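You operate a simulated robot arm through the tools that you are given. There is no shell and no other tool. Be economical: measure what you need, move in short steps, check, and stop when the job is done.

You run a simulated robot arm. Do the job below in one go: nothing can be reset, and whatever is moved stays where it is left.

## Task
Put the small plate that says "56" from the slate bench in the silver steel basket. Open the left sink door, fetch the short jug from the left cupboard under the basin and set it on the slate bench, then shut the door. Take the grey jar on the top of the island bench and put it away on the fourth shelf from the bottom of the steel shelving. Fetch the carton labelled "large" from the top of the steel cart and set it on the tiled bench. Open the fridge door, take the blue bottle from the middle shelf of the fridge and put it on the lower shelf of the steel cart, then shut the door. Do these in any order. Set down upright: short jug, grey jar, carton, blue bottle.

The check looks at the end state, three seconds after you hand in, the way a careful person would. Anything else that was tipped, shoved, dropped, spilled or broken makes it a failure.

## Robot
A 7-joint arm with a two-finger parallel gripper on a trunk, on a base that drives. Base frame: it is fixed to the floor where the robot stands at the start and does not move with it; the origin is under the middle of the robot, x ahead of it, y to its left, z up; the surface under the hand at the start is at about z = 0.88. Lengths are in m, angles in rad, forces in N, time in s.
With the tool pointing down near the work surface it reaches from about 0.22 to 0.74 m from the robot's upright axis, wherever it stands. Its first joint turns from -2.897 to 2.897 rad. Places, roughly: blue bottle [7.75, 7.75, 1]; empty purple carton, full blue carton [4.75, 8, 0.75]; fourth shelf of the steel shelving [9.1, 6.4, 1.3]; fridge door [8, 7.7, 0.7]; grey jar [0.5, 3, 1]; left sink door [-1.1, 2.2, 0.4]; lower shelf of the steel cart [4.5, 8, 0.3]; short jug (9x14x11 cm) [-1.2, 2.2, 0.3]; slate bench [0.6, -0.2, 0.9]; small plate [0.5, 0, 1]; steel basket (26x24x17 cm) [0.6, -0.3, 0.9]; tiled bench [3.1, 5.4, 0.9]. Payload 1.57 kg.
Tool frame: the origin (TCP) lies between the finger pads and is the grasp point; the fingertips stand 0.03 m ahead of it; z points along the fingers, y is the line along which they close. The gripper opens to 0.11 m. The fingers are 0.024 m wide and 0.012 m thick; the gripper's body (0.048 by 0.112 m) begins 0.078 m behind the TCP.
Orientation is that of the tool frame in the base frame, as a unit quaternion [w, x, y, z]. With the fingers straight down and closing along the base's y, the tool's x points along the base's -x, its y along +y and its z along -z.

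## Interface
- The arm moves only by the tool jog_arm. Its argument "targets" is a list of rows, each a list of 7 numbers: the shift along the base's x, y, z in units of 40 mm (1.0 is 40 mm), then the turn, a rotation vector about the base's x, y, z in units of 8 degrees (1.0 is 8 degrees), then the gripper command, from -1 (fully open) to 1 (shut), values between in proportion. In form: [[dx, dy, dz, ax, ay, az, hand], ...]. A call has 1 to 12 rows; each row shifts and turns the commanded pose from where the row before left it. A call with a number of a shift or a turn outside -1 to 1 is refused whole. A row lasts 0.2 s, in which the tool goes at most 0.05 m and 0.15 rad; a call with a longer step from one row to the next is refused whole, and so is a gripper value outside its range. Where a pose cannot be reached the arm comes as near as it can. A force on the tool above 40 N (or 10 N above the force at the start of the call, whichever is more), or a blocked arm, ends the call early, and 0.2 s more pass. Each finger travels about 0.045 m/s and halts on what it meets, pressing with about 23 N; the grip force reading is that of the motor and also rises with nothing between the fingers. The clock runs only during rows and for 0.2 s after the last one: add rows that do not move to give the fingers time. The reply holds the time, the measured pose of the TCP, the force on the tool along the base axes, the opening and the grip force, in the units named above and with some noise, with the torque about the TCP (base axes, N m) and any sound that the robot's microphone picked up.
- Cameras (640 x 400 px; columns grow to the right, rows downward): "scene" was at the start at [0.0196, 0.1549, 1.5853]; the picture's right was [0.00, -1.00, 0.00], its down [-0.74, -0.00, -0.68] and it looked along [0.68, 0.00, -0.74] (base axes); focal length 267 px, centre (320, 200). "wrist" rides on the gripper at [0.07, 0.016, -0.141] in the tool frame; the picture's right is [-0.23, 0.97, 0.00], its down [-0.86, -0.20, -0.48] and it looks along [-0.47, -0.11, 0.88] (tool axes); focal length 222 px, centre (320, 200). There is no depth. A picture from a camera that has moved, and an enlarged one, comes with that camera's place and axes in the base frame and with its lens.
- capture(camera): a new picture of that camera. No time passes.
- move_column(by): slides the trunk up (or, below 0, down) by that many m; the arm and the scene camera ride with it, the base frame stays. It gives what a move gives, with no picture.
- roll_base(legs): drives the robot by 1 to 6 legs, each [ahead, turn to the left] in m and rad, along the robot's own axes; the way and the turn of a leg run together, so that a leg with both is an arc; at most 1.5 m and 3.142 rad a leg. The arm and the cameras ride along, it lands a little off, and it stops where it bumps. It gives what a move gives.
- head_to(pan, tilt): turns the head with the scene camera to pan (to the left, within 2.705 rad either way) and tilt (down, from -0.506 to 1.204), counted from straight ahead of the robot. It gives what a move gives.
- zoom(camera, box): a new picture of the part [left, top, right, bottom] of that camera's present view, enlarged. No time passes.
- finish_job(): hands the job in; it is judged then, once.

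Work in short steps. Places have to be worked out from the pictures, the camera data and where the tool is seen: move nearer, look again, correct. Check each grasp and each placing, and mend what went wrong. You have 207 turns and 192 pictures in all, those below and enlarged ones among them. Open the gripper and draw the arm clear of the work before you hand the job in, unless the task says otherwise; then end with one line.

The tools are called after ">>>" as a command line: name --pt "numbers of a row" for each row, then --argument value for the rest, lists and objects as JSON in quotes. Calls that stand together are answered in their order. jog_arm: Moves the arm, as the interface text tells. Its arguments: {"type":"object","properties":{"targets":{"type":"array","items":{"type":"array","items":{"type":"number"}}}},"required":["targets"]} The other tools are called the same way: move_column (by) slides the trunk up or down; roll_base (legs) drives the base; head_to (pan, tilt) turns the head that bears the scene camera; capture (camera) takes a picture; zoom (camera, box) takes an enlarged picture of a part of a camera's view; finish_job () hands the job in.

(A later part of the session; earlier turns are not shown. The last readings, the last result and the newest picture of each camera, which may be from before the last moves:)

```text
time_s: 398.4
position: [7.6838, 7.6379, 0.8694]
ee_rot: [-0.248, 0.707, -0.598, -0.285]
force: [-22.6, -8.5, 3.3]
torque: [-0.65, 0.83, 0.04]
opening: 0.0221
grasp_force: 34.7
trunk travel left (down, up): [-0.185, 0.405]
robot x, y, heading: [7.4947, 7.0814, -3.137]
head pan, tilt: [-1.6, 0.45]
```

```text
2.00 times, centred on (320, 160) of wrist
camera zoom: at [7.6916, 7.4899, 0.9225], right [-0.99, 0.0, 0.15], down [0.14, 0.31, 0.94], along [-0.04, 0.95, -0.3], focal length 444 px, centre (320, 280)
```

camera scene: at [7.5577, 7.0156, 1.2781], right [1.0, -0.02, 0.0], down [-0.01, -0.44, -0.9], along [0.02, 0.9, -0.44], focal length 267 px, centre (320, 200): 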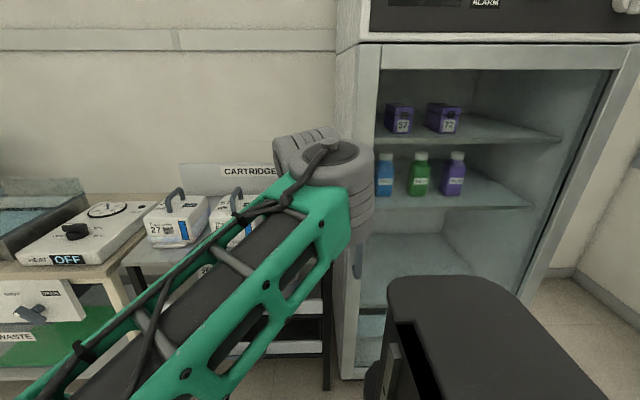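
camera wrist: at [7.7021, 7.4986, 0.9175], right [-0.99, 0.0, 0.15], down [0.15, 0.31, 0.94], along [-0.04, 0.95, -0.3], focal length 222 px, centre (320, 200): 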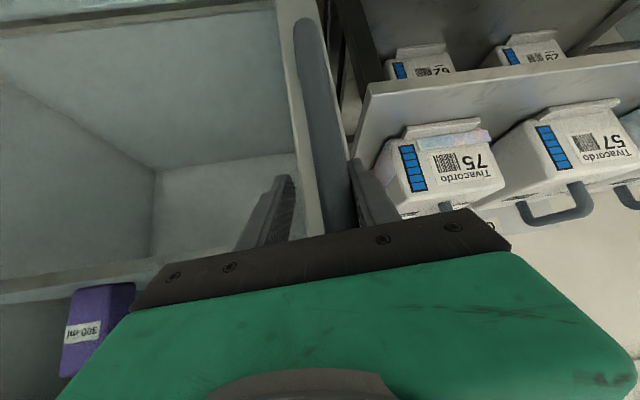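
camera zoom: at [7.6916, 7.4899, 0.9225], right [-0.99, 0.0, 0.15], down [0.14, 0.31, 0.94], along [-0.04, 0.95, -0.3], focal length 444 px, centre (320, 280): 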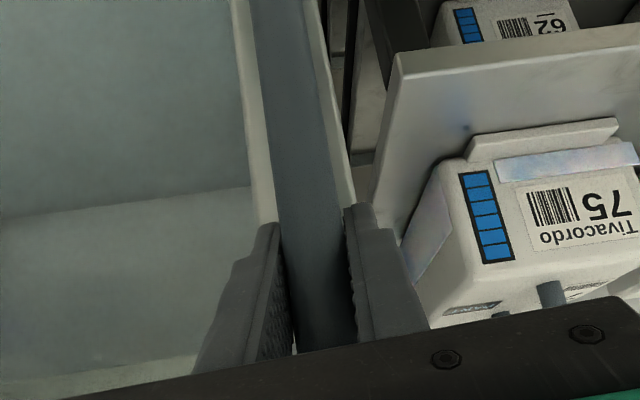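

Gripped. Pull the first 5–10° along the arc.

>>> jog_arm --pt "-0.05 -0.35 0 0 0 0.15 0.9" --pt "0.05 -0.45 0 0 0 0.2 0.9" --pt "0.06 -0.5 0 0 0 0.25 0.9" --pt "0.08 -0.5 0 0 0 0.25 0.9" --pt "0.1 -0.5 0 0 0 0.25 0.9"

>>> capture --camera "wrist"

```text
time_s: 399.3
position: [7.693, 7.5811, 0.8693]
ee_rot: [-0.235, 0.734, -0.564, -0.297]
force: [18.1, 5.2, -3.0]
torque: [-0.69, 1.05, 0.0]
opening: 0.0222
grasp_force: 34.8
trunk travel left (down, up): [-0.185, 0.405]
robot x, y, heading: [7.496, 7.0782, 3.135]
head pan, tilt: [-1.6, 0.45]
stopped in row 4: the force on the tool passed its limit at 57 N (the readings are from after the stop); the commanded pose is now the measured one
```

```text
74 pictures are left
camera wrist: at [7.7156, 7.4345, 0.9218], right [-0.98, -0.09, 0.15], down [0.11, 0.31, 0.94], along [-0.13, 0.95, -0.3], focal length 222 px, centre (320, 200)
```

wrist: 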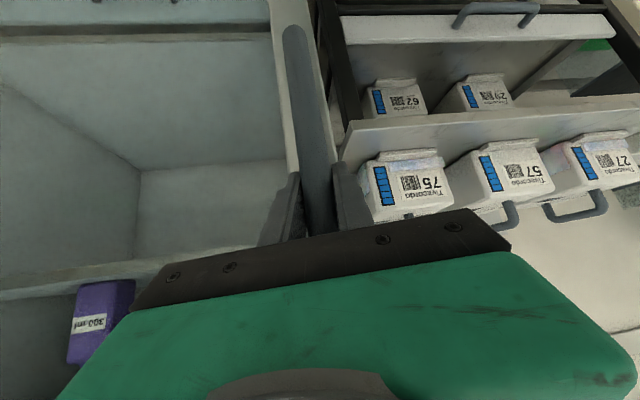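

Door is opening (5.5 cm). Relax sideways and keep pulling with smaller steps.

>>> jog_arm --pt "0.12 -0.1 0 0 0 0 0.9" --pt "0.1 -0.35 0 0 0 0.1 0.9" --pt "0.12 -0.35 0 0 0 0.15 0.9" --pt "0.12 -0.35 0 0 0 0.15 0.9" --pt "0.12 -0.35 0 0 0 0.15 0.9" --pt "0.12 -0.35 0 0 0 0.15 0.9"

```text
time_s: 399.8
position: [7.6931, 7.5801, 0.8692]
ee_rot: [-0.234, 0.737, -0.56, -0.297]
force: [22.3, 5.2, -8.9]
torque: [-0.55, 1.25, -0.02]
opening: 0.022
grasp_force: 35.1
trunk travel left (down, up): [-0.185, 0.405]
robot x, y, heading: [7.494, 7.0771, 3.133]
head pan, tilt: [-1.6, 0.45]
stopped in row 2: the force on the tool passed its limit at 45 N (the readings are from after the stop); the commanded pose is now the measured one
```

The stop comes from twist between pads and bar. I'll loosen to let it relax, re-grip, and pull without yawing.

>>> jog_arm --pt "0 0 0 0 0 0 0.3" --pt "0.1 0 0 0 0 0 0.3" --pt "0 0 0 0 0 0 0.9" --pt "0 0 0 0 0 0 0.9" --pt "0.06 -0.4 0 0 0 0 0.9" --pt "0.08 -0.4 0 0 0 0 0.9" --pt "0.1 -0.4 0 0 0 0 0.9" --pt "0.12 -0.4 0 0 0 0 0.9"

```text
time_s: 401.1
position: [7.6874, 7.5754, 0.8648]
ee_rot: [-0.227, 0.745, -0.55, -0.302]
force: [32.5, 8.7, 0.0]
torque: [-0.69, 0.73, 0.24]
opening: 0.0356
grasp_force: 16.9
trunk travel left (down, up): [-0.185, 0.405]
robot x, y, heading: [7.4983, 7.0792, 3.12]
head pan, tilt: [-1.6, 0.45]
stopped in row 6: the force on the tool passed its limit at 48 N (the readings are from after the stop); the commanded pose is now the measured one
```

>>> capture --camera "wrist"

>>> capture --camera "scene"

```text
73 pictures are left
camera wrist: at [7.7161, 7.4298, 0.9175], right [-0.98, -0.13, 0.15], down [0.1, 0.32, 0.94], along [-0.17, 0.94, -0.3], focal length 222 px, centre (320, 200)
```

wrist: 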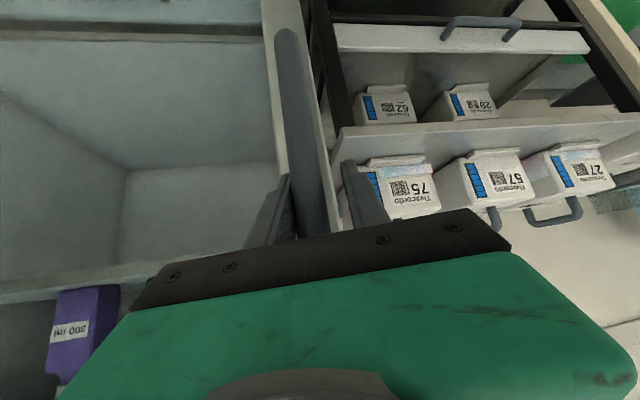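

```text
72 pictures are left
camera scene: at [7.5616, 7.015, 1.2779], right [1.0, -0.04, 0.0], down [-0.02, -0.44, -0.9], along [0.04, 0.9, -0.44], focal length 267 px, centre (320, 200)
```

scene: 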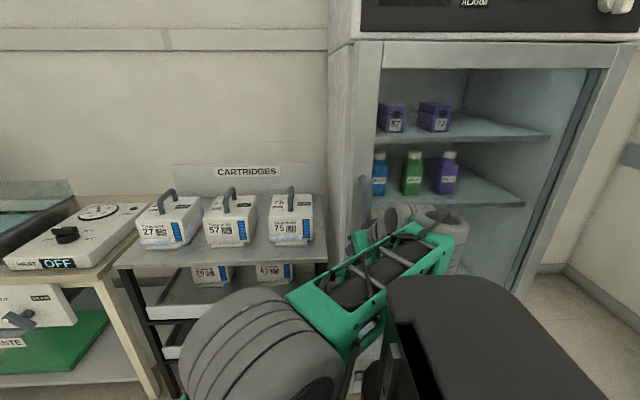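

The forearm is crowding the robot's own trunk on this side. I'll let go, back the hand off, and shift the base so the handle is squarely to the right.

>>> jog_arm --pt "0 0 0 0 0 0 0" --pt "0 0 0 0 0 0 -0.4" --pt "0 0 0 0 0 0 -0.4" --pt "0 -0.5 0.5 0 0 0 -0.4" --pt "0 -0.6 0.6 0 0 0 -0.4" --pt "0 -0.6 0.6 0 0 0 -0.4"

>>> roll_base --legs '[[0, -0.655], [-0.256, 0], [0, 0.675]]'

>>> capture --camera "wrist"

>>> capture --camera "scene"

```text
time_s: 402.3
position: [7.6564, 7.5565, 0.8659]
ee_rot: [-0.178, 0.758, -0.541, -0.318]
force: [32.8, 7.3, -14.2]
torque: [-0.13, 0.1, -0.06]
opening: 0.1083
grasp_force: 17.3
trunk travel left (down, up): [-0.185, 0.405]
robot x, y, heading: [7.4983, 7.0777, 3.121]
head pan, tilt: [-1.6, 0.45]
stopped in row 6: the force on the tool passed its limit at 65 N (the readings are from after the stop); the commanded pose is now the measured one
```

```text
time_s: 403.7
position: [7.7541, 7.4969, 0.8695]
ee_rot: [-0.212, 0.697, -0.617, -0.296]
force: [-23.0, -8.3, 8.8]
torque: [0.06, 0.56, 0.81]
opening: 0.0986
grasp_force: 12.4
trunk travel left (down, up): [-0.185, 0.405]
robot x, y, heading: [7.4935, 7.0817, 2.86]
head pan, tilt: [-1.6, 0.45]
stopped in leg 1: the force on the tool passed its limit at 92 N (the readings are from after the stop); the commanded pose is now the measured one
```

```text
71 pictures are left
camera wrist: at [7.7653, 7.3517, 0.9271], right [-0.98, 0.02, 0.22], down [0.21, 0.34, 0.92], along [-0.06, 0.94, -0.34], focal length 222 px, centre (320, 200)
```

wrist: 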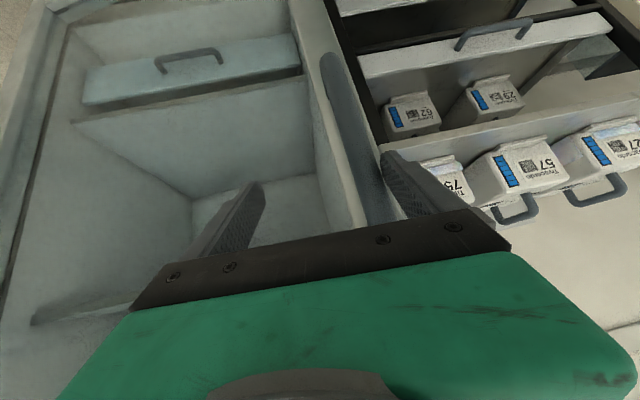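

```text
70 pictures are left
camera scene: at [7.5362, 6.9995, 1.2784], right [0.95, -0.3, 0.0], down [-0.13, -0.41, -0.9], along [0.27, 0.86, -0.43], focal length 267 px, centre (320, 200)
```

scene: 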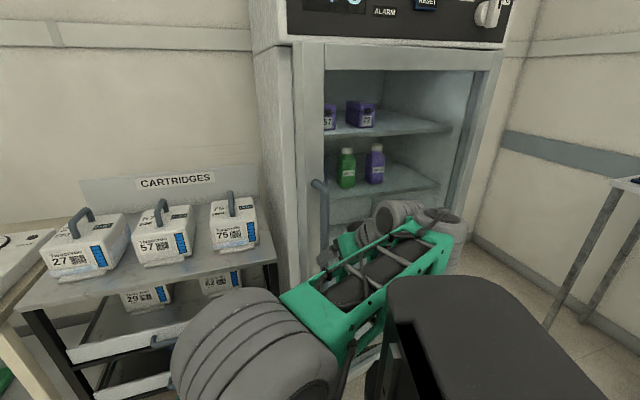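

The hand still straddles the bar and the −x finger presses on it. Relax by shifting −x, then slide up and off the bar's top end.

>>> jog_arm --pt "-0.3 0 0 0 0 0 -0.8" --pt "-0.3 0 0 0 0 0 -0.8" --pt "0 0 0.3 0 0 0 -0.8" --pt "0 0 0 0 0 0 -0.8"

>>> capture --camera "wrist"

```text
time_s: 404.7
position: [7.7354, 7.4961, 0.8798]
ee_rot: [-0.212, 0.695, -0.621, -0.296]
force: [-0.1, -0.2, 0.1]
torque: [-0.01, -0.01, -0.05]
opening: 0.0991
grasp_force: 0.1
trunk travel left (down, up): [-0.185, 0.405]
robot x, y, heading: [7.496, 7.0801, 2.859]
head pan, tilt: [-1.6, 0.45]
```

```text
69 pictures are left
camera wrist: at [7.7455, 7.3509, 0.9378], right [-0.97, 0.03, 0.22], down [0.22, 0.34, 0.91], along [-0.05, 0.94, -0.34], focal length 222 px, centre (320, 200)
```

wrist: 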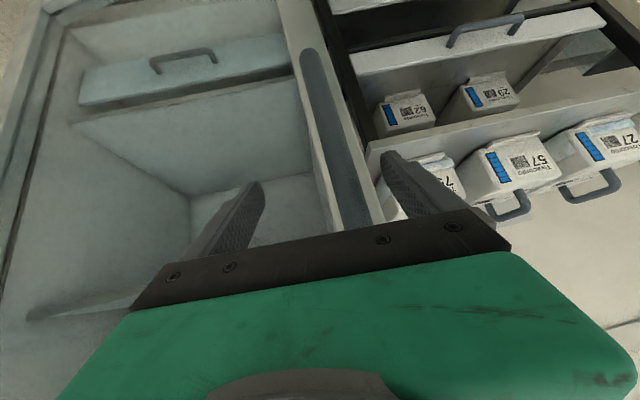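

The hand is free of the bar and the door is ajar ~7 cm. Now shift the base as planned.

>>> jog_arm --pt "0 -0.6 0.5 0 0 0 -0.5" --pt "0 -0.6 0.5 0 0 0 -0.3"

>>> roll_base --legs '[[0, -0.38], [-0.259, 0], [0, 0.664]]'

>>> capture --camera "wrist"

>>> capture --camera "scene"

```text
time_s: 405.5
position: [7.6974, 7.476, 0.8988]
ee_rot: [-0.174, 0.719, -0.593, -0.317]
force: [-0.2, -1.1, 0.9]
torque: [-0.04, -0.02, 0.01]
opening: 0.0714
grasp_force: 0.0
trunk travel left (down, up): [-0.185, 0.405]
robot x, y, heading: [7.4958, 7.0796, 2.86]
head pan, tilt: [-1.6, 0.45]
stopped in row 2: the arm was blocked; the commanded pose is now the measured one
```

```text
time_s: 410.3
position: [7.7832, 7.3583, 0.9002]
ee_rot: [-0.13, 0.797, -0.485, -0.337]
force: [-0.1, 0.0, 0.1]
torque: [0.0, -0.04, 0.01]
opening: 0.0717
grasp_force: 0.1
trunk travel left (down, up): [-0.185, 0.405]
robot x, y, heading: [7.7015, 6.917, -3.138]
head pan, tilt: [-1.6, 0.45]
```

```text
68 pictures are left
camera wrist: at [7.8489, 7.228, 0.9608], right [-0.91, -0.33, 0.27], down [0.11, 0.43, 0.9], along [-0.41, 0.84, -0.35], focal length 222 px, centre (320, 200)
```

wrist: 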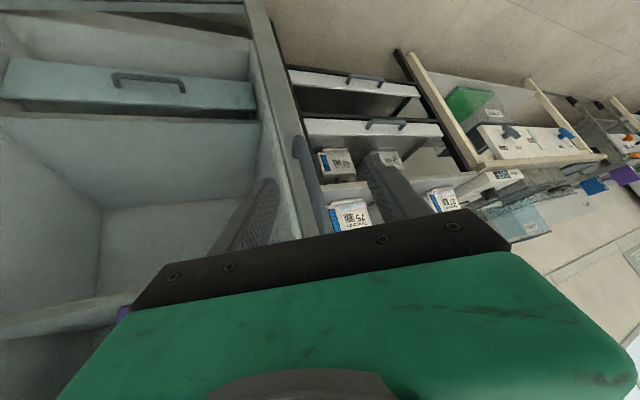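

```text
67 pictures are left
camera scene: at [7.7638, 6.8562, 1.2782], right [1.0, -0.03, 0.0], down [-0.01, -0.44, -0.9], along [0.02, 0.9, -0.44], focal length 267 px, centre (320, 200)
```

scene: 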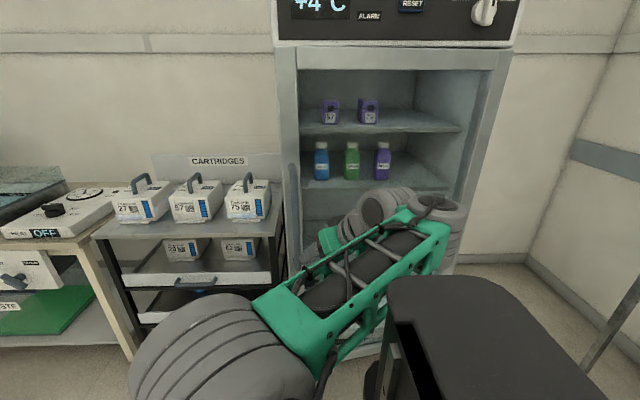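

The forearm bumps the trunk when pulled close. Better plan: hook the ajar door's free edge from the left with closed fingers pointing +x. First yaw the tool toward +x here.

>>> jog_arm --pt "0 0 0 0 0 -1 0" --pt "0 0 0 0 0 -1 0.5" --pt "0 0 0 0 0 -1 1" --pt "0 0 0 0 0 -1 1" --pt "0 0 0 0 0 -1 1" --pt "0 0 0 0 0 -1 1" --pt "0 0 0 0 0 -1 1" --pt "0 0 0 0 0 -1 1" --pt "0 0 0 0 0 -1 1" --pt "0 0 0 0 0 -1 1" --pt "0 0 0 0 0 -1 1" --pt "0 0 0 0 0 -1 1"

>>> jog_arm --pt "0 0 0 0 0 -1 1" --pt "0 0 0 0 0 -1 1" --pt "0 0 0 0 0 -1 1" --pt "0 0 0 0 0 -1 1" --pt "0 0 0 0 0 0 1"

>>> roll_base --legs '[[0, -0.518], [0.575, 0], [0, 0.515]]'

>>> capture --camera "wrist"

>>> capture --camera "scene"

```text
time_s: 412.9
position: [7.7822, 7.3582, 0.8997]
ee_rot: [0.339, -0.172, 0.916, 0.13]
force: [0.8, 0.1, -0.4]
torque: [-0.04, 0.03, 0.02]
opening: 0.0
grasp_force: 21.4
trunk travel left (down, up): [-0.185, 0.405]
robot x, y, heading: [7.7016, 6.9202, -3.141]
head pan, tilt: [-1.6, 0.45]
```

```text
time_s: 414.1
position: [7.7828, 7.3582, 0.8994]
ee_rot: [0.355, -0.011, 0.932, 0.069]
force: [0.3, -0.5, -0.3]
torque: [0.01, 0.01, 0.03]
opening: 0.0001
grasp_force: 21.4
out of reach, approached as far as the arm can: row 3, 4
trunk travel left (down, up): [-0.185, 0.405]
robot x, y, heading: [7.7016, 6.9206, -3.14]
head pan, tilt: [-1.6, 0.45]
```

```text
time_s: 420.3
position: [7.2819, 7.6436, 0.8993]
ee_rot: [0.355, -0.01, 0.932, 0.069]
force: [0.6, 1.0, 0.5]
torque: [0.01, -0.03, 0.0]
opening: 0.0001
grasp_force: 21.1
trunk travel left (down, up): [-0.185, 0.405]
robot x, y, heading: [7.1989, 7.2045, 3.138]
head pan, tilt: [-1.6, 0.45]
```

```text
66 pictures are left
camera wrist: at [7.1364, 7.6422, 0.9597], right [0.1, 0.96, 0.27], down [0.34, -0.29, 0.9], along [0.94, 0.0, -0.35], focal length 222 px, centre (320, 200)
```

wrist: 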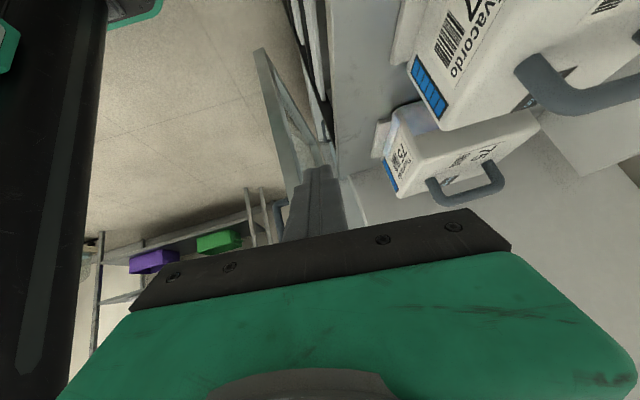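

```text
65 pictures are left
camera scene: at [7.2611, 7.1402, 1.2781], right [1.0, -0.03, 0.0], down [-0.01, -0.44, -0.9], along [0.03, 0.9, -0.44], focal length 267 px, centre (320, 200)
```

scene: 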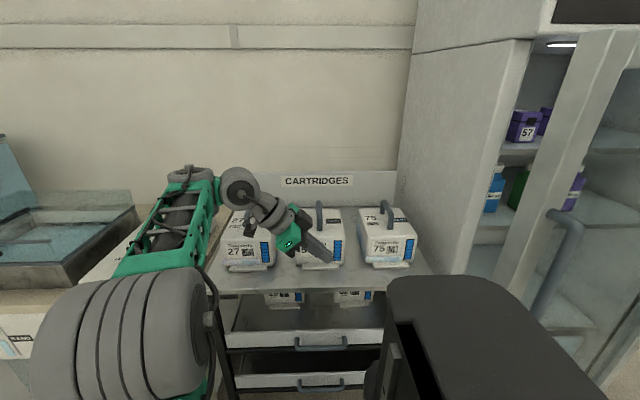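

The door is ajar ~11°, its edge at about (7.69, 7.59). I'll move the closed fingers in +x along y≈7.66 into the gap.

>>> jog_arm --pt "0.9 0.03 -0.1 0 0 0 1" --pt "0.9 0.03 -0.1 0 0 0 1" --pt "0.9 0.03 -0.1 0 0 0 1" --pt "0.9 0.03 -0.1 0 0 0 1" --pt "0.9 0.03 -0.1 0 0 0 1" --pt "0.9 0.03 -0.1 0 0 0 1" --pt "0.9 0.03 -0.1 0 0 0 1" --pt "0.9 0.03 -0.1 0 0 0 1" --pt "0 0 0 0 0 0 1"

>>> capture --camera "wrist"

>>> capture --camera "scene"

```text
time_s: 422.3
position: [7.5703, 7.6518, 0.8677]
ee_rot: [0.356, -0.011, 0.932, 0.069]
force: [-0.1, -0.1, -0.2]
torque: [-0.02, -0.01, 0.01]
opening: 0.0
grasp_force: 21.1
trunk travel left (down, up): [-0.185, 0.405]
robot x, y, heading: [7.1977, 7.1968, 3.139]
head pan, tilt: [-1.6, 0.45]
```

```text
64 pictures are left
camera wrist: at [7.4249, 7.6523, 0.9278], right [0.1, 0.96, 0.27], down [0.34, -0.29, 0.9], along [0.94, 0.0, -0.35], focal length 222 px, centre (320, 200)
```

wrist: 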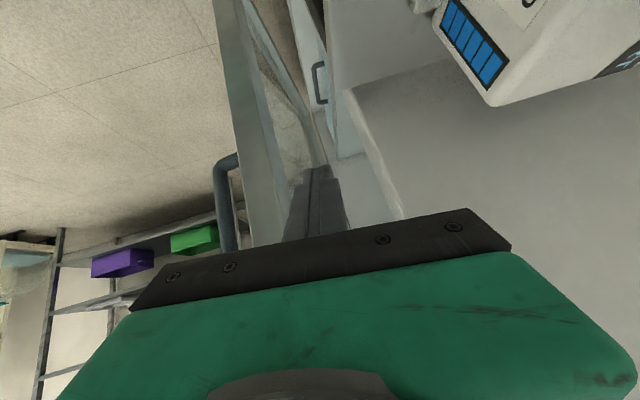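

```text
63 pictures are left
camera scene: at [7.2613, 7.1403, 1.2781], right [1.0, -0.03, 0.0], down [-0.01, -0.44, -0.9], along [0.03, 0.9, -0.44], focal length 267 px, centre (320, 200)
```

scene: 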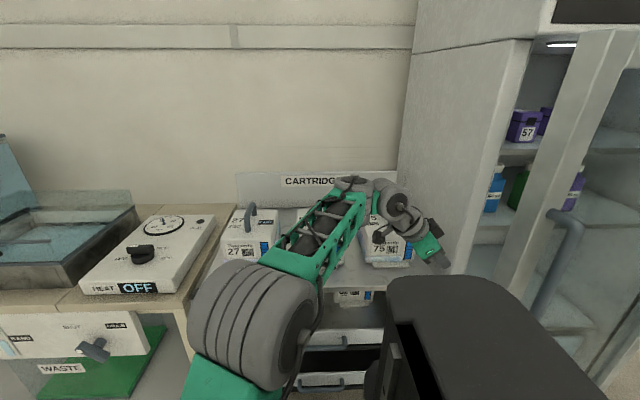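

Fingers line up with the gap. Advance 0.14 m into it.

>>> jog_arm --pt "0.8 0 0 0 0 0 1" --pt "0.8 0 0 0 0 0 1" --pt "0.8 0 0 0 0 0 1" --pt "0.8 0 0 0 0 0 1" --pt "0.4 0 0 0 0 0 1" --pt "0 0 0 0 0 0 1"

>>> capture --camera "wrist"

```text
time_s: 423.5
position: [7.6975, 7.6576, 0.8648]
ee_rot: [0.35, -0.012, 0.934, 0.07]
force: [-25.8, -3.8, 3.5]
torque: [0.19, -1.7, -1.07]
opening: 0.0004
grasp_force: 21.5
trunk travel left (down, up): [-0.185, 0.405]
robot x, y, heading: [7.1945, 7.206, -3.134]
head pan, tilt: [-1.6, 0.45]
stopped in row 5: the force on the tool passed its limit at 58 N (the readings are from after the stop); the commanded pose is now the measured one
```

```text
62 pictures are left
camera wrist: at [7.5534, 7.6562, 0.9274], right [0.1, 0.96, 0.27], down [0.35, -0.29, 0.89], along [0.93, 0.0, -0.36], focal length 222 px, centre (320, 200)
```

wrist: 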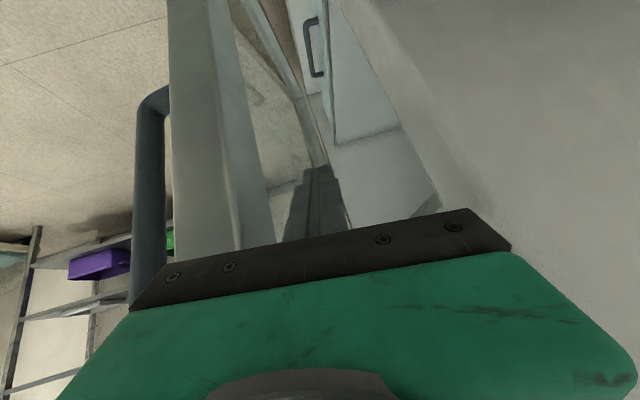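

The fingers are behind the door's edge. Ease back slightly and pull toward −y.

>>> jog_arm --pt "-0.2 -0.2 0 0 0 0 1" --pt "0 -0.6 0 0 0 0 1" --pt "0.05 -0.7 0 0 0 0 1" --pt "0.1 -0.7 0 0 0 0 1" --pt "0.15 -0.7 0 0 0 0 1" --pt "0.2 -0.7 0 0 0 0 1"

>>> capture --camera "wrist"

>>> capture --camera "scene"

```text
time_s: 425.1
position: [7.6918, 7.5532, 0.8511]
ee_rot: [0.341, -0.048, 0.936, 0.077]
force: [-0.6, 0.6, -0.7]
torque: [-0.03, -0.03, 0.01]
opening: 0.0001
grasp_force: 21.4
trunk travel left (down, up): [-0.185, 0.405]
robot x, y, heading: [7.1999, 7.1997, -3.139]
head pan, tilt: [-1.6, 0.45]
stopped in row 6: the arm was blocked; the commanded pose is now the measured one
```

```text
61 pictures are left
camera wrist: at [7.5478, 7.5432, 0.9157], right [0.04, 0.97, 0.25], down [0.38, -0.25, 0.89], along [0.92, 0.06, -0.38], focal length 222 px, centre (320, 200)
```

wrist: 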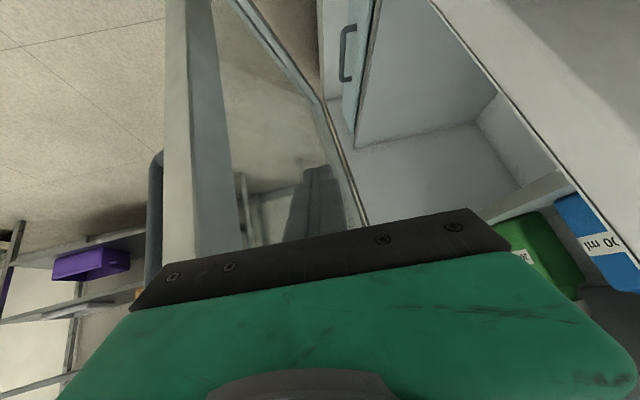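

```text
60 pictures are left
camera scene: at [7.2609, 7.1407, 1.2783], right [1.0, -0.03, 0.0], down [-0.01, -0.44, -0.9], along [0.02, 0.9, -0.44], focal length 267 px, centre (320, 200)
```

scene: 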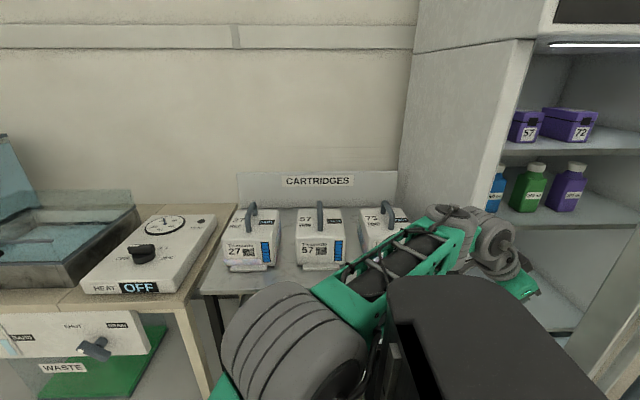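

Door is ~20° open; the arm can't retract further, so I'll use the base: reverse while turning right to sweep the door open with the fingers.

>>> roll_base --legs '[[-0.15, -0.15], [-0.12, -0.25]]'

>>> capture --camera "wrist"

>>> capture --camera "scene"

```text
time_s: 427.3
position: [8.0521, 7.2899, 0.8506]
ee_rot: [0.348, 0.139, 0.927, 0.006]
force: [0.7, 0.2, 0.0]
torque: [-0.01, 0.01, 0.01]
opening: 0.0
grasp_force: 21.6
trunk travel left (down, up): [-0.185, 0.405]
robot x, y, heading: [7.4589, 7.1603, 2.745]
head pan, tilt: [-1.6, 0.45]
```

```text
59 pictures are left
camera wrist: at [7.9161, 7.3375, 0.9145], right [0.41, 0.88, 0.25], down [0.25, -0.38, 0.89], along [0.88, -0.3, -0.38], focal length 222 px, centre (320, 200)
```

wrist: 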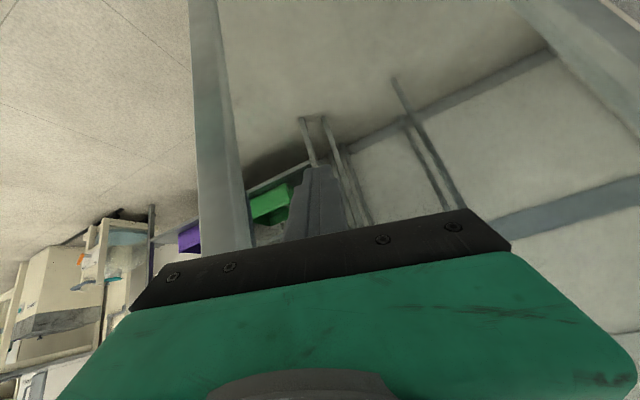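

```text
58 pictures are left
camera scene: at [7.4959, 7.0783, 1.2779], right [0.91, -0.41, 0.0], down [-0.18, -0.4, -0.9], along [0.37, 0.82, -0.44], focal length 267 px, centre (320, 200)
```

scene: 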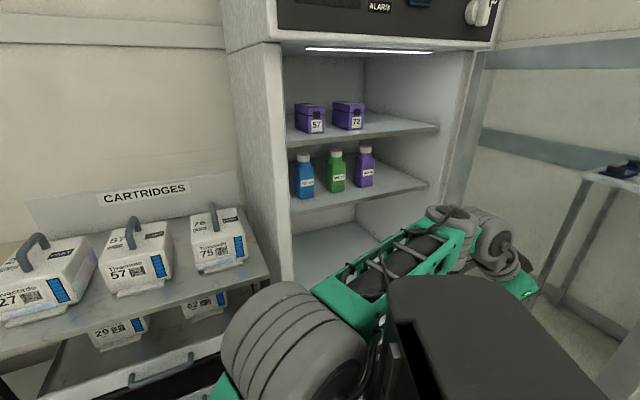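

Excellent – about 65° open. One more sweep.

>>> roll_base --legs '[[-0.12, -0.18], [-0.08, 0]]'

>>> capture --camera "wrist"

>>> capture --camera "scene"

```text
time_s: 428.6
position: [8.1675, 7.1477, 0.8516]
ee_rot: [0.35, 0.206, 0.914, -0.017]
force: [-0.7, 2.0, -1.1]
torque: [0.06, 0.06, 0.02]
opening: 0.0001
grasp_force: 21.4
trunk travel left (down, up): [-0.185, 0.405]
robot x, y, heading: [7.5658, 7.105, 2.582]
head pan, tilt: [-1.6, 0.45]
stopped in leg 1: the force on the tool passed its limit at 52 N (the readings are from after the stop); the commanded pose is now the measured one
```

```text
57 pictures are left
camera wrist: at [8.0382, 7.2139, 0.9157], right [0.53, 0.81, 0.26], down [0.19, -0.41, 0.89], along [0.83, -0.42, -0.37], focal length 222 px, centre (320, 200)
```

wrist: 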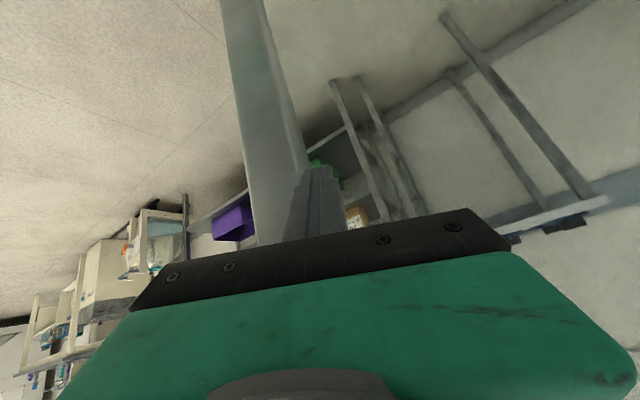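

```text
56 pictures are left
camera scene: at [7.5812, 7.0228, 1.2781], right [0.83, -0.56, 0.0], down [-0.24, -0.36, -0.9], along [0.5, 0.75, -0.44], focal length 267 px, centre (320, 200)
```

scene: 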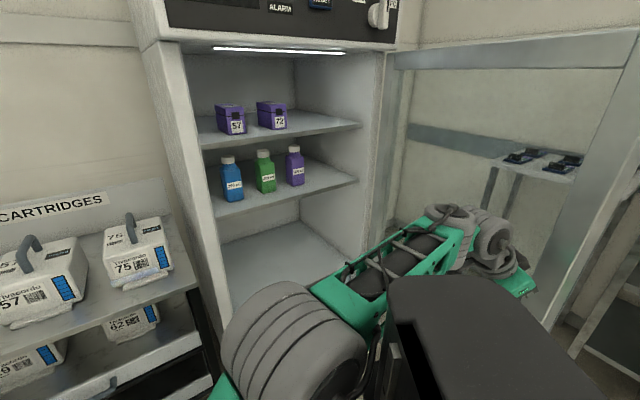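

The door is ~80° open. Now swing the hand back to the outward-pointing posture in front of the fridge.

>>> jog_arm --pt "-0.73 0.7 0.1 0 0 0.3 1" --pt "-0.73 0.7 0.1 0 0 1 1" --pt "-0.73 0.7 0.1 0 0 1 1" --pt "-0.73 0.7 0.1 0 0 1 0.5" --pt "-0.73 0.7 0.1 0 0 1 0" --pt "-0.73 0.7 0.1 0 0 1 -0.5" --pt "-0.73 0.7 0.1 0 0 1 -0.5" --pt "-0.73 0.7 0.1 0 0 1 -0.5" --pt "-0.73 0.7 0.1 0 0 1 -0.5" --pt "-0.73 0.7 0.1 0 0 1 -0.5" --pt "-0.73 0.7 0.1 0 0 1 -0.5" --pt "0 0 0 0 0 0.3 -0.5"

>>> roll_base --legs '[[0, 0.9], [-0.17, 0], [0, -0.34]]'

>>> capture --camera "wrist"

>>> capture --camera "scene"

```text
time_s: 431.2
position: [7.8464, 7.4564, 0.8961]
ee_rot: [0.27, -0.465, 0.813, 0.224]
force: [0.0, 0.3, -0.2]
torque: [0.03, 0.03, -0.01]
opening: 0.0824
grasp_force: 0.1
trunk travel left (down, up): [-0.185, 0.405]
robot x, y, heading: [7.5632, 7.1112, 2.583]
head pan, tilt: [-1.6, 0.45]
```

```text
time_s: 436.1
position: [7.7737, 7.6117, 0.8965]
ee_rot: [-0.197, 0.672, -0.652, -0.29]
force: [-0.8, -0.2, 1.7]
torque: [0.01, -0.01, 0.02]
opening: 0.0824
grasp_force: 0.1
trunk travel left (down, up): [-0.185, 0.405]
robot x, y, heading: [7.7192, 7.1656, -3.137]
head pan, tilt: [-1.6, 0.45]
```

```text
55 pictures are left
camera wrist: at [7.7773, 7.4678, 0.9601], right [-0.96, 0.1, 0.26], down [0.28, 0.36, 0.89], along [0.0, 0.93, -0.37], focal length 222 px, centre (320, 200)
```

wrist: 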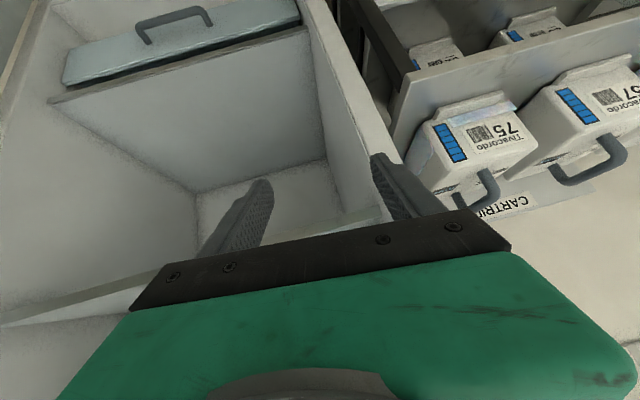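

```text
54 pictures are left
camera scene: at [7.7834, 7.1035, 1.2781], right [1.0, -0.03, 0.0], down [-0.01, -0.44, -0.9], along [0.02, 0.9, -0.44], focal length 267 px, centre (320, 200)
```

scene: 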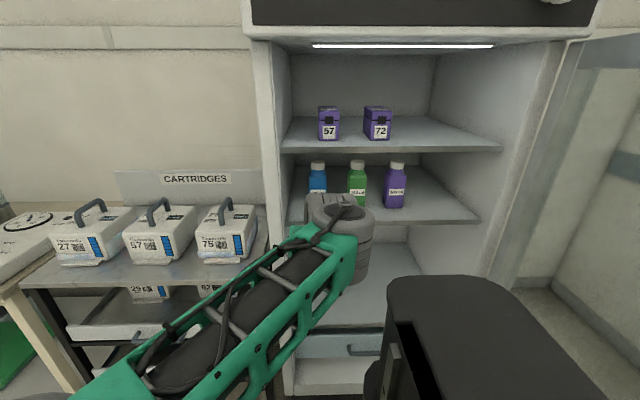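

Blue bottle at (7.793, 7.83), z 0.89–1.045. I'll square up the roll, flatten the tilt a little, and go to a pre-grasp on the tool line.

>>> jog_arm --pt "0 -0.2 0.5 0.41 -0.27 -0.17 -0.5" --pt "0.1 -0.2 0.8 0.41 -0.27 -0.17 -0.5" --pt "0.1 0 0.8 0.4 -0.28 -0.17 -0.5" --pt "0.1 0.3 0.8 0 0 0 -0.5" --pt "0.1 0.6 0.8 0 0 0 -0.5" --pt "0.1 0.8 0.6 0 0 0 -0.5" --pt "0 0 0 0 0 0 -0.5"

>>> capture --camera "wrist"

```text
time_s: 437.7
position: [7.794, 7.6626, 1.0686]
ee_rot: [-0.3, 0.646, -0.636, -0.298]
force: [-0.1, -0.3, 0.0]
torque: [-0.03, -0.03, 0.0]
opening: 0.0826
grasp_force: 0.1
trunk travel left (down, up): [-0.185, 0.405]
robot x, y, heading: [7.7199, 7.1683, -3.133]
head pan, tilt: [-1.6, 0.45]
```

```text
53 pictures are left
camera wrist: at [7.78, 7.5117, 1.106], right [-0.98, 0.13, 0.17], down [0.19, 0.18, 0.96], along [0.1, 0.97, -0.21], focal length 222 px, centre (320, 200)
```

wrist: 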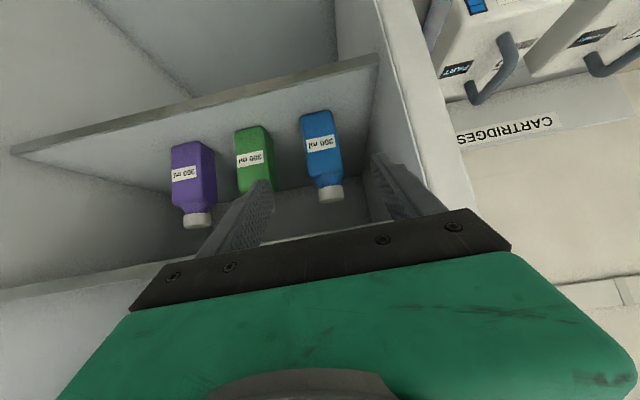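

Bottle is well aligned (x≈7.794). Advancing along the tool line to straddle it.

>>> jog_arm --pt "0 0.81 -0.64 0 0 0 -0.5" --pt "0 0.81 -0.64 0 0 0 -0.5" --pt "0 0.81 -0.64 0 0 0 -0.5" --pt "0 0 0 0 0 0 -0.5"

>>> capture --camera "wrist"

```text
time_s: 438.7
position: [7.7944, 7.7613, 0.9923]
ee_rot: [-0.3, 0.645, -0.636, -0.298]
force: [0.3, 0.8, 0.3]
torque: [0.02, 0.01, -0.02]
opening: 0.0826
grasp_force: 0.0
trunk travel left (down, up): [-0.185, 0.405]
robot x, y, heading: [7.7193, 7.1675, -3.136]
head pan, tilt: [-1.6, 0.45]
```

```text
52 pictures are left
camera wrist: at [7.7803, 7.6088, 1.0293], right [-0.98, 0.13, 0.17], down [0.19, 0.18, 0.96], along [0.1, 0.97, -0.21], focal length 222 px, centre (320, 200)
```

wrist: 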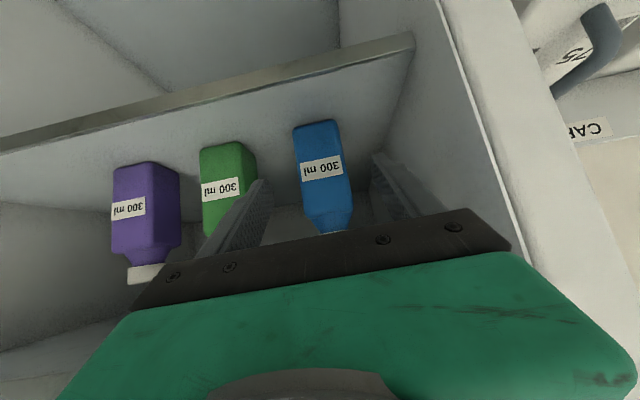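

>>> jog_arm --pt "0 0.81 -0.6 0 0 0 -0.5" --pt "0 0.81 -0.6 0 0 0 -0.5" --pt "0 0 0 0 0 0 -0.5" --pt "0 0 0 0 0 0 0" --pt "0 0 0 0 0 0 0.4" --pt "0 0 0 0 0 0 0.4" --pt "0 0 0 0 0 0 0.4"

>>> capture --camera "wrist"

```text
time_s: 440.3
position: [7.7948, 7.8238, 0.9434]
ee_rot: [-0.3, 0.646, -0.635, -0.299]
force: [1.5, 1.8, 1.1]
torque: [0.06, 0.05, -0.08]
opening: 0.0556
grasp_force: 22.7
trunk travel left (down, up): [-0.185, 0.405]
robot x, y, heading: [7.7235, 7.1622, -3.136]
head pan, tilt: [-1.6, 0.45]
```

```text
51 pictures are left
camera wrist: at [7.7807, 7.6722, 0.981], right [-0.98, 0.13, 0.17], down [0.19, 0.18, 0.96], along [0.1, 0.97, -0.21], focal length 222 px, centre (320, 200)
```

wrist: 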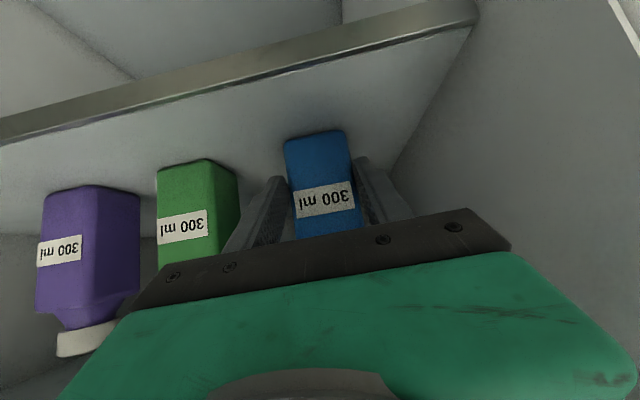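

Gripped at 0.0556. Lift 1.5 cm and withdraw straight out.

>>> jog_arm --pt "0 0 0.4 0 0 0 0.5" --pt "0 -0.5 0 0 0 0 0.5" --pt "0 -0.8 0 0 0 0 0.5" --pt "0 -0.8 0 0 0 0 0.5" --pt "0 -0.8 0 0 0 0 0.5" --pt "0 -0.8 0 0 0 0 0.5" --pt "0 -0.8 0 0 0 0 0.5"

>>> capture --camera "wrist"

>>> capture --camera "scene"

```text
time_s: 441.9
position: [7.7952, 7.6446, 0.9587]
ee_rot: [-0.299, 0.646, -0.636, -0.298]
force: [-0.4, 0.2, -4.2]
torque: [-0.18, 0.0, -0.02]
opening: 0.0557
grasp_force: 23.0
trunk travel left (down, up): [-0.185, 0.405]
robot x, y, heading: [7.7189, 7.1631, -3.142]
head pan, tilt: [-1.6, 0.45]
```

```text
50 pictures are left
camera wrist: at [7.7813, 7.4929, 0.9967], right [-0.98, 0.13, 0.17], down [0.19, 0.18, 0.96], along [0.1, 0.97, -0.21], focal length 222 px, centre (320, 200)
```

wrist: 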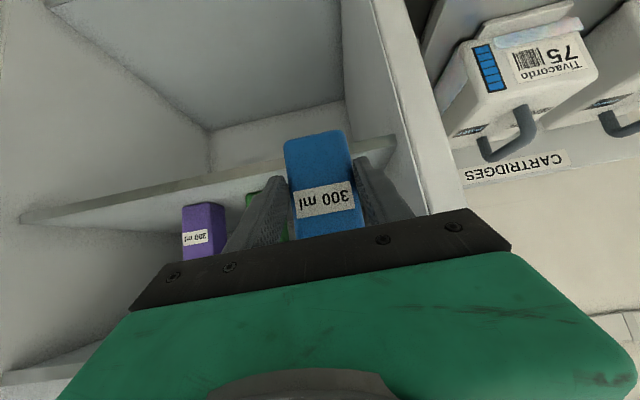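

```text
49 pictures are left
camera scene: at [7.7834, 7.104, 1.2781], right [1.0, -0.03, 0.0], down [-0.01, -0.44, -0.9], along [0.02, 0.9, -0.44], focal length 267 px, centre (320, 200)
```

scene: 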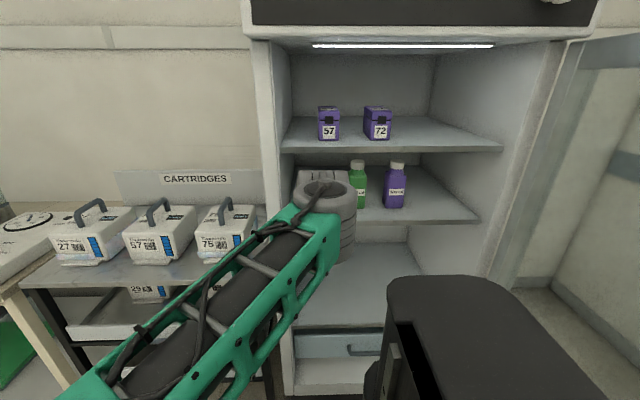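

Bottle is out. Raise it a little and drive west along y≈6.75 toward the steel cart.

>>> jog_arm --pt "0 -0.3 0.6 0 0 0 0.5" --pt "0 -0.3 0.6 0 0 0 0.5" --pt "0 0 0.6 0 0 0 0.5"

>>> roll_base --legs '[[0, 0.353], [1.19, 0], [0, -0.353], [1.2, 0]]'

>>> head_to --pan -1.2 --tilt 0.5

>>> capture --camera "scene"

```text
time_s: 442.7
position: [7.7948, 7.6212, 1.0308]
ee_rot: [-0.299, 0.646, -0.636, -0.298]
force: [0.8, -0.5, -3.8]
torque: [-0.15, 0.0, -0.05]
opening: 0.0557
grasp_force: 23.1
trunk travel left (down, up): [-0.185, 0.405]
robot x, y, heading: [7.7192, 7.1636, -3.134]
head pan, tilt: [-1.6, 0.45]
```

```text
time_s: 456.7
position: [5.4634, 7.2371, 1.0308]
ee_rot: [0.304, -0.636, 0.646, 0.293]
force: [-0.2, -0.3, -4.3]
torque: [-0.18, 0.02, -0.03]
opening: 0.0556
grasp_force: 23.7
trunk travel left (down, up): [-0.185, 0.405]
robot x, y, heading: [5.3759, 6.7829, 3.113]
head pan, tilt: [-1.6, 0.45]
```

```text
time_s: 457.6
position: [5.4631, 7.237, 1.0301]
ee_rot: [0.305, -0.636, 0.646, 0.294]
force: [0.7, 0.2, -3.2]
torque: [-0.22, -0.03, -0.02]
opening: 0.0556
grasp_force: 23.1
trunk travel left (down, up): [-0.185, 0.405]
robot x, y, heading: [5.3717, 6.781, 3.116]
head pan, tilt: [-1.201, 0.499]
```

```text
48 pictures are left
camera scene: at [5.4006, 6.7132, 1.2736], right [0.94, 0.34, 0.0], down [0.16, -0.45, -0.88], along [-0.29, 0.83, -0.48], focal length 267 px, centre (320, 200)
```

scene: 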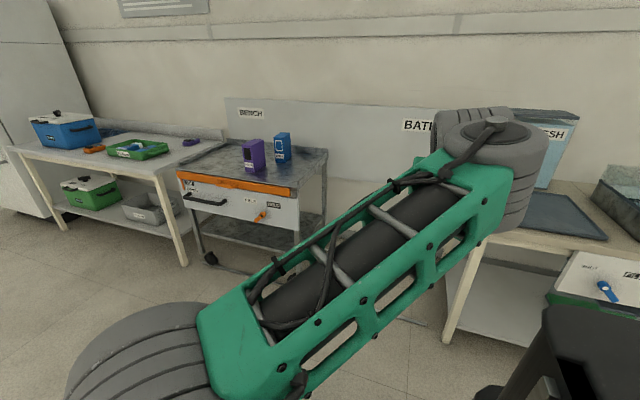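

>>> zoom --camera "scene" --box '[160, 110, 350, 290]'

```text
2.22 times, centred on (255, 200) of scene
camera zoom: at [5.4006, 6.7132, 1.2736], right [0.94, 0.34, 0.0], down [0.16, -0.45, -0.88], along [-0.29, 0.83, -0.48], focal length 593 px, centre (464, 200)
```

zoom: 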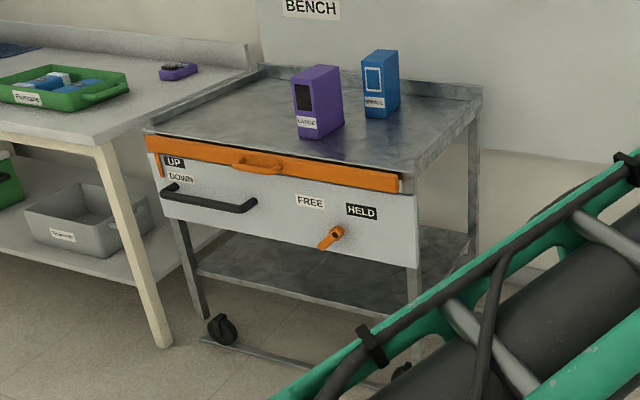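

Cart geometry: lower shelf z≈0.28, drawer bottom z≈0.465, front y≈7.76; the purple carton is the "LARGE" one. I'll lower the bottle, yaw the tool to the lateral posture, drop the trunk, and bring the base alongside the cart.

>>> jog_arm --pt "0 0 -0.9 0 0 0 0.5" --pt "0 0 -0.9 0 0 0 0.5" --pt "0 0 -0.9 0 0 0 0.5" --pt "0 0 -0.9 0 0 0 0.5" --pt "0 0 -0.9 0 0 -0.9 0.5" --pt "0 0 0 0 0 -1 0.5" --pt "0 0 0 0 0 -1 0.5" --pt "0 0 0 0 0 -1 0.5" --pt "0 0 0 0 0 -1 0.5" --pt "0 0 0 0 0 -1 0.5" --pt "0 0 0 0 0 -1 0.5" --pt "0 0 0 0 0 -1 0.5"

>>> jog_arm --pt "0 0 0 0 0 -1 0.5" --pt "0 0 0 0 0 -1 0.5" --pt "0 0 0 0 0 -1 0.5" --pt "0 0 0 0 0 0 0.5"

>>> move_column --by -0.18

>>> roll_base --legs '[[0, 2.294], [-0.67, 0], [0, -0.695]]'

>>> head_to --pan -2.3 --tilt 0.5

>>> capture --camera "scene"

>>> capture --camera "wrist"

```text
time_s: 460.2
position: [5.4626, 7.2365, 0.8507]
ee_rot: [0.414, -0.202, 0.883, 0.091]
force: [0.7, -0.4, -3.4]
torque: [-0.09, 0.19, 0.03]
opening: 0.056
grasp_force: 22.8
trunk travel left (down, up): [-0.185, 0.405]
robot x, y, heading: [5.3745, 6.7839, 3.111]
head pan, tilt: [-1.201, 0.499]
```

```text
time_s: 461.2
position: [5.4646, 7.2378, 0.8523]
ee_rot: [0.422, -0.062, 0.904, 0.025]
force: [0.4, 0.2, -3.5]
torque: [-0.02, 0.14, 0.03]
opening: 0.0557
grasp_force: 22.8
out of reach, approached as far as the arm can: row 3
trunk travel left (down, up): [-0.185, 0.405]
robot x, y, heading: [5.3774, 6.7855, 3.11]
head pan, tilt: [-1.201, 0.499]
```

```text
time_s: 463.2
position: [5.4643, 7.2373, 0.6722]
ee_rot: [0.422, -0.063, 0.904, 0.026]
force: [0.2, -0.5, -3.9]
torque: [0.01, 0.15, 0.0]
opening: 0.056
grasp_force: 23.6
trunk travel left (down, up): [-0.005, 0.585]
robot x, y, heading: [5.3741, 6.7859, 3.113]
head pan, tilt: [-1.201, 0.499]
```

```text
time_s: 474.1
position: [4.4955, 7.3759, 0.6728]
ee_rot: [-0.277, 0.691, -0.586, -0.319]
force: [0.7, 0.3, -3.0]
torque: [-0.19, 0.0, 0.0]
opening: 0.0556
grasp_force: 23.6
trunk travel left (down, up): [-0.005, 0.585]
robot x, y, heading: [4.9535, 7.3012, -1.572]
head pan, tilt: [-1.201, 0.499]
```

```text
time_s: 475.4
position: [4.4962, 7.3765, 0.6717]
ee_rot: [-0.277, 0.691, -0.587, -0.319]
force: [-0.5, -0.3, -3.0]
torque: [-0.15, -0.01, 0.0]
opening: 0.0555
grasp_force: 23.6
trunk travel left (down, up): [-0.005, 0.585]
robot x, y, heading: [4.9504, 7.296, -1.571]
head pan, tilt: [-2.3, 0.499]
```

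```text
46 pictures are left
camera scene: at [5.0395, 7.4197, 1.0936], right [0.67, 0.74, 0.0], down [0.36, -0.32, -0.88], along [-0.65, 0.59, -0.48], focal length 267 px, centre (320, 200)
```

scene: 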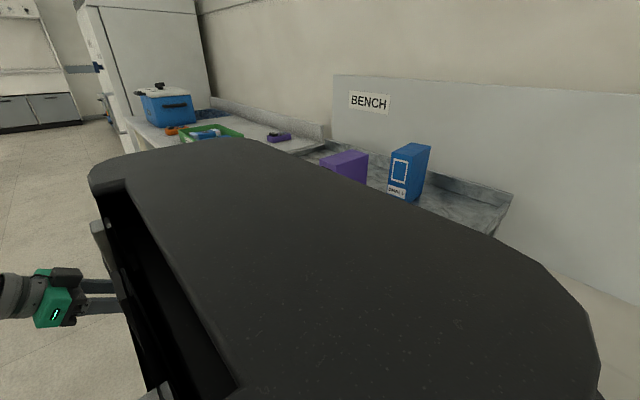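

```text
45 pictures are left
camera wrist: at [4.5049, 7.2243, 0.7102], right [-0.99, -0.01, 0.17], down [0.16, 0.21, 0.96], along [-0.04, 0.98, -0.21], focal length 222 px, centre (320, 200)
```

wrist: 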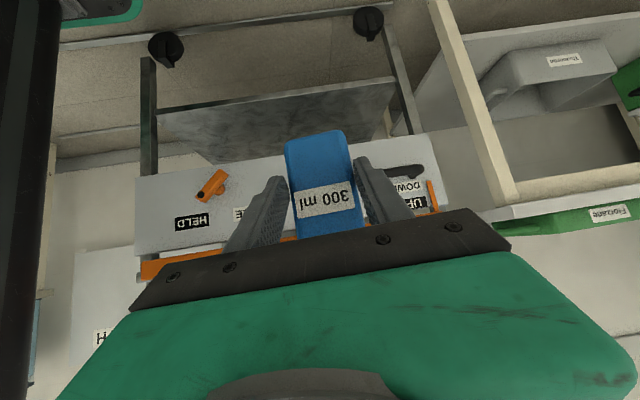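

Lined up with the lower shelf opening. Lower to z≈0.355 first while still outside.

>>> jog_arm --pt "0 0.2 -0.88 0 0 0 0.5" --pt "0 0.2 -0.88 0 0 0 0.5" --pt "0 0.2 -0.88 0 0 0 0.5" --pt "0 0.2 -0.88 0 0 0 0.5" --pt "0 0.2 -0.88 0 0 0 0.5" --pt "0 0.2 -0.88 0 0 0 0.5" --pt "0 0.2 -0.88 0 0 0 0.5" --pt "0 0.2 -0.88 0 0 0 0.5" --pt "0 0.2 -0.88 0 0 0 0.5" --pt "0 0 0 0 0 0 0.5"

>>> capture --camera "wrist"

```text
time_s: 477.6
position: [4.4958, 7.4488, 0.3554]
ee_rot: [-0.277, 0.691, -0.587, -0.319]
force: [-0.1, -0.5, -3.1]
torque: [-0.17, -0.04, 0.02]
opening: 0.0559
grasp_force: 22.9
trunk travel left (down, up): [-0.005, 0.585]
robot x, y, heading: [4.9505, 7.2991, -1.573]
head pan, tilt: [-2.3, 0.499]
```

```text
44 pictures are left
camera wrist: at [4.5049, 7.2963, 0.3935], right [-0.99, -0.01, 0.17], down [0.16, 0.21, 0.96], along [-0.04, 0.98, -0.21], focal length 222 px, centre (320, 200)
```

wrist: 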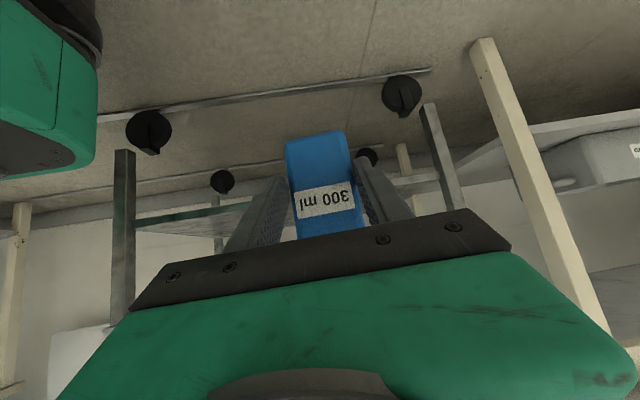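

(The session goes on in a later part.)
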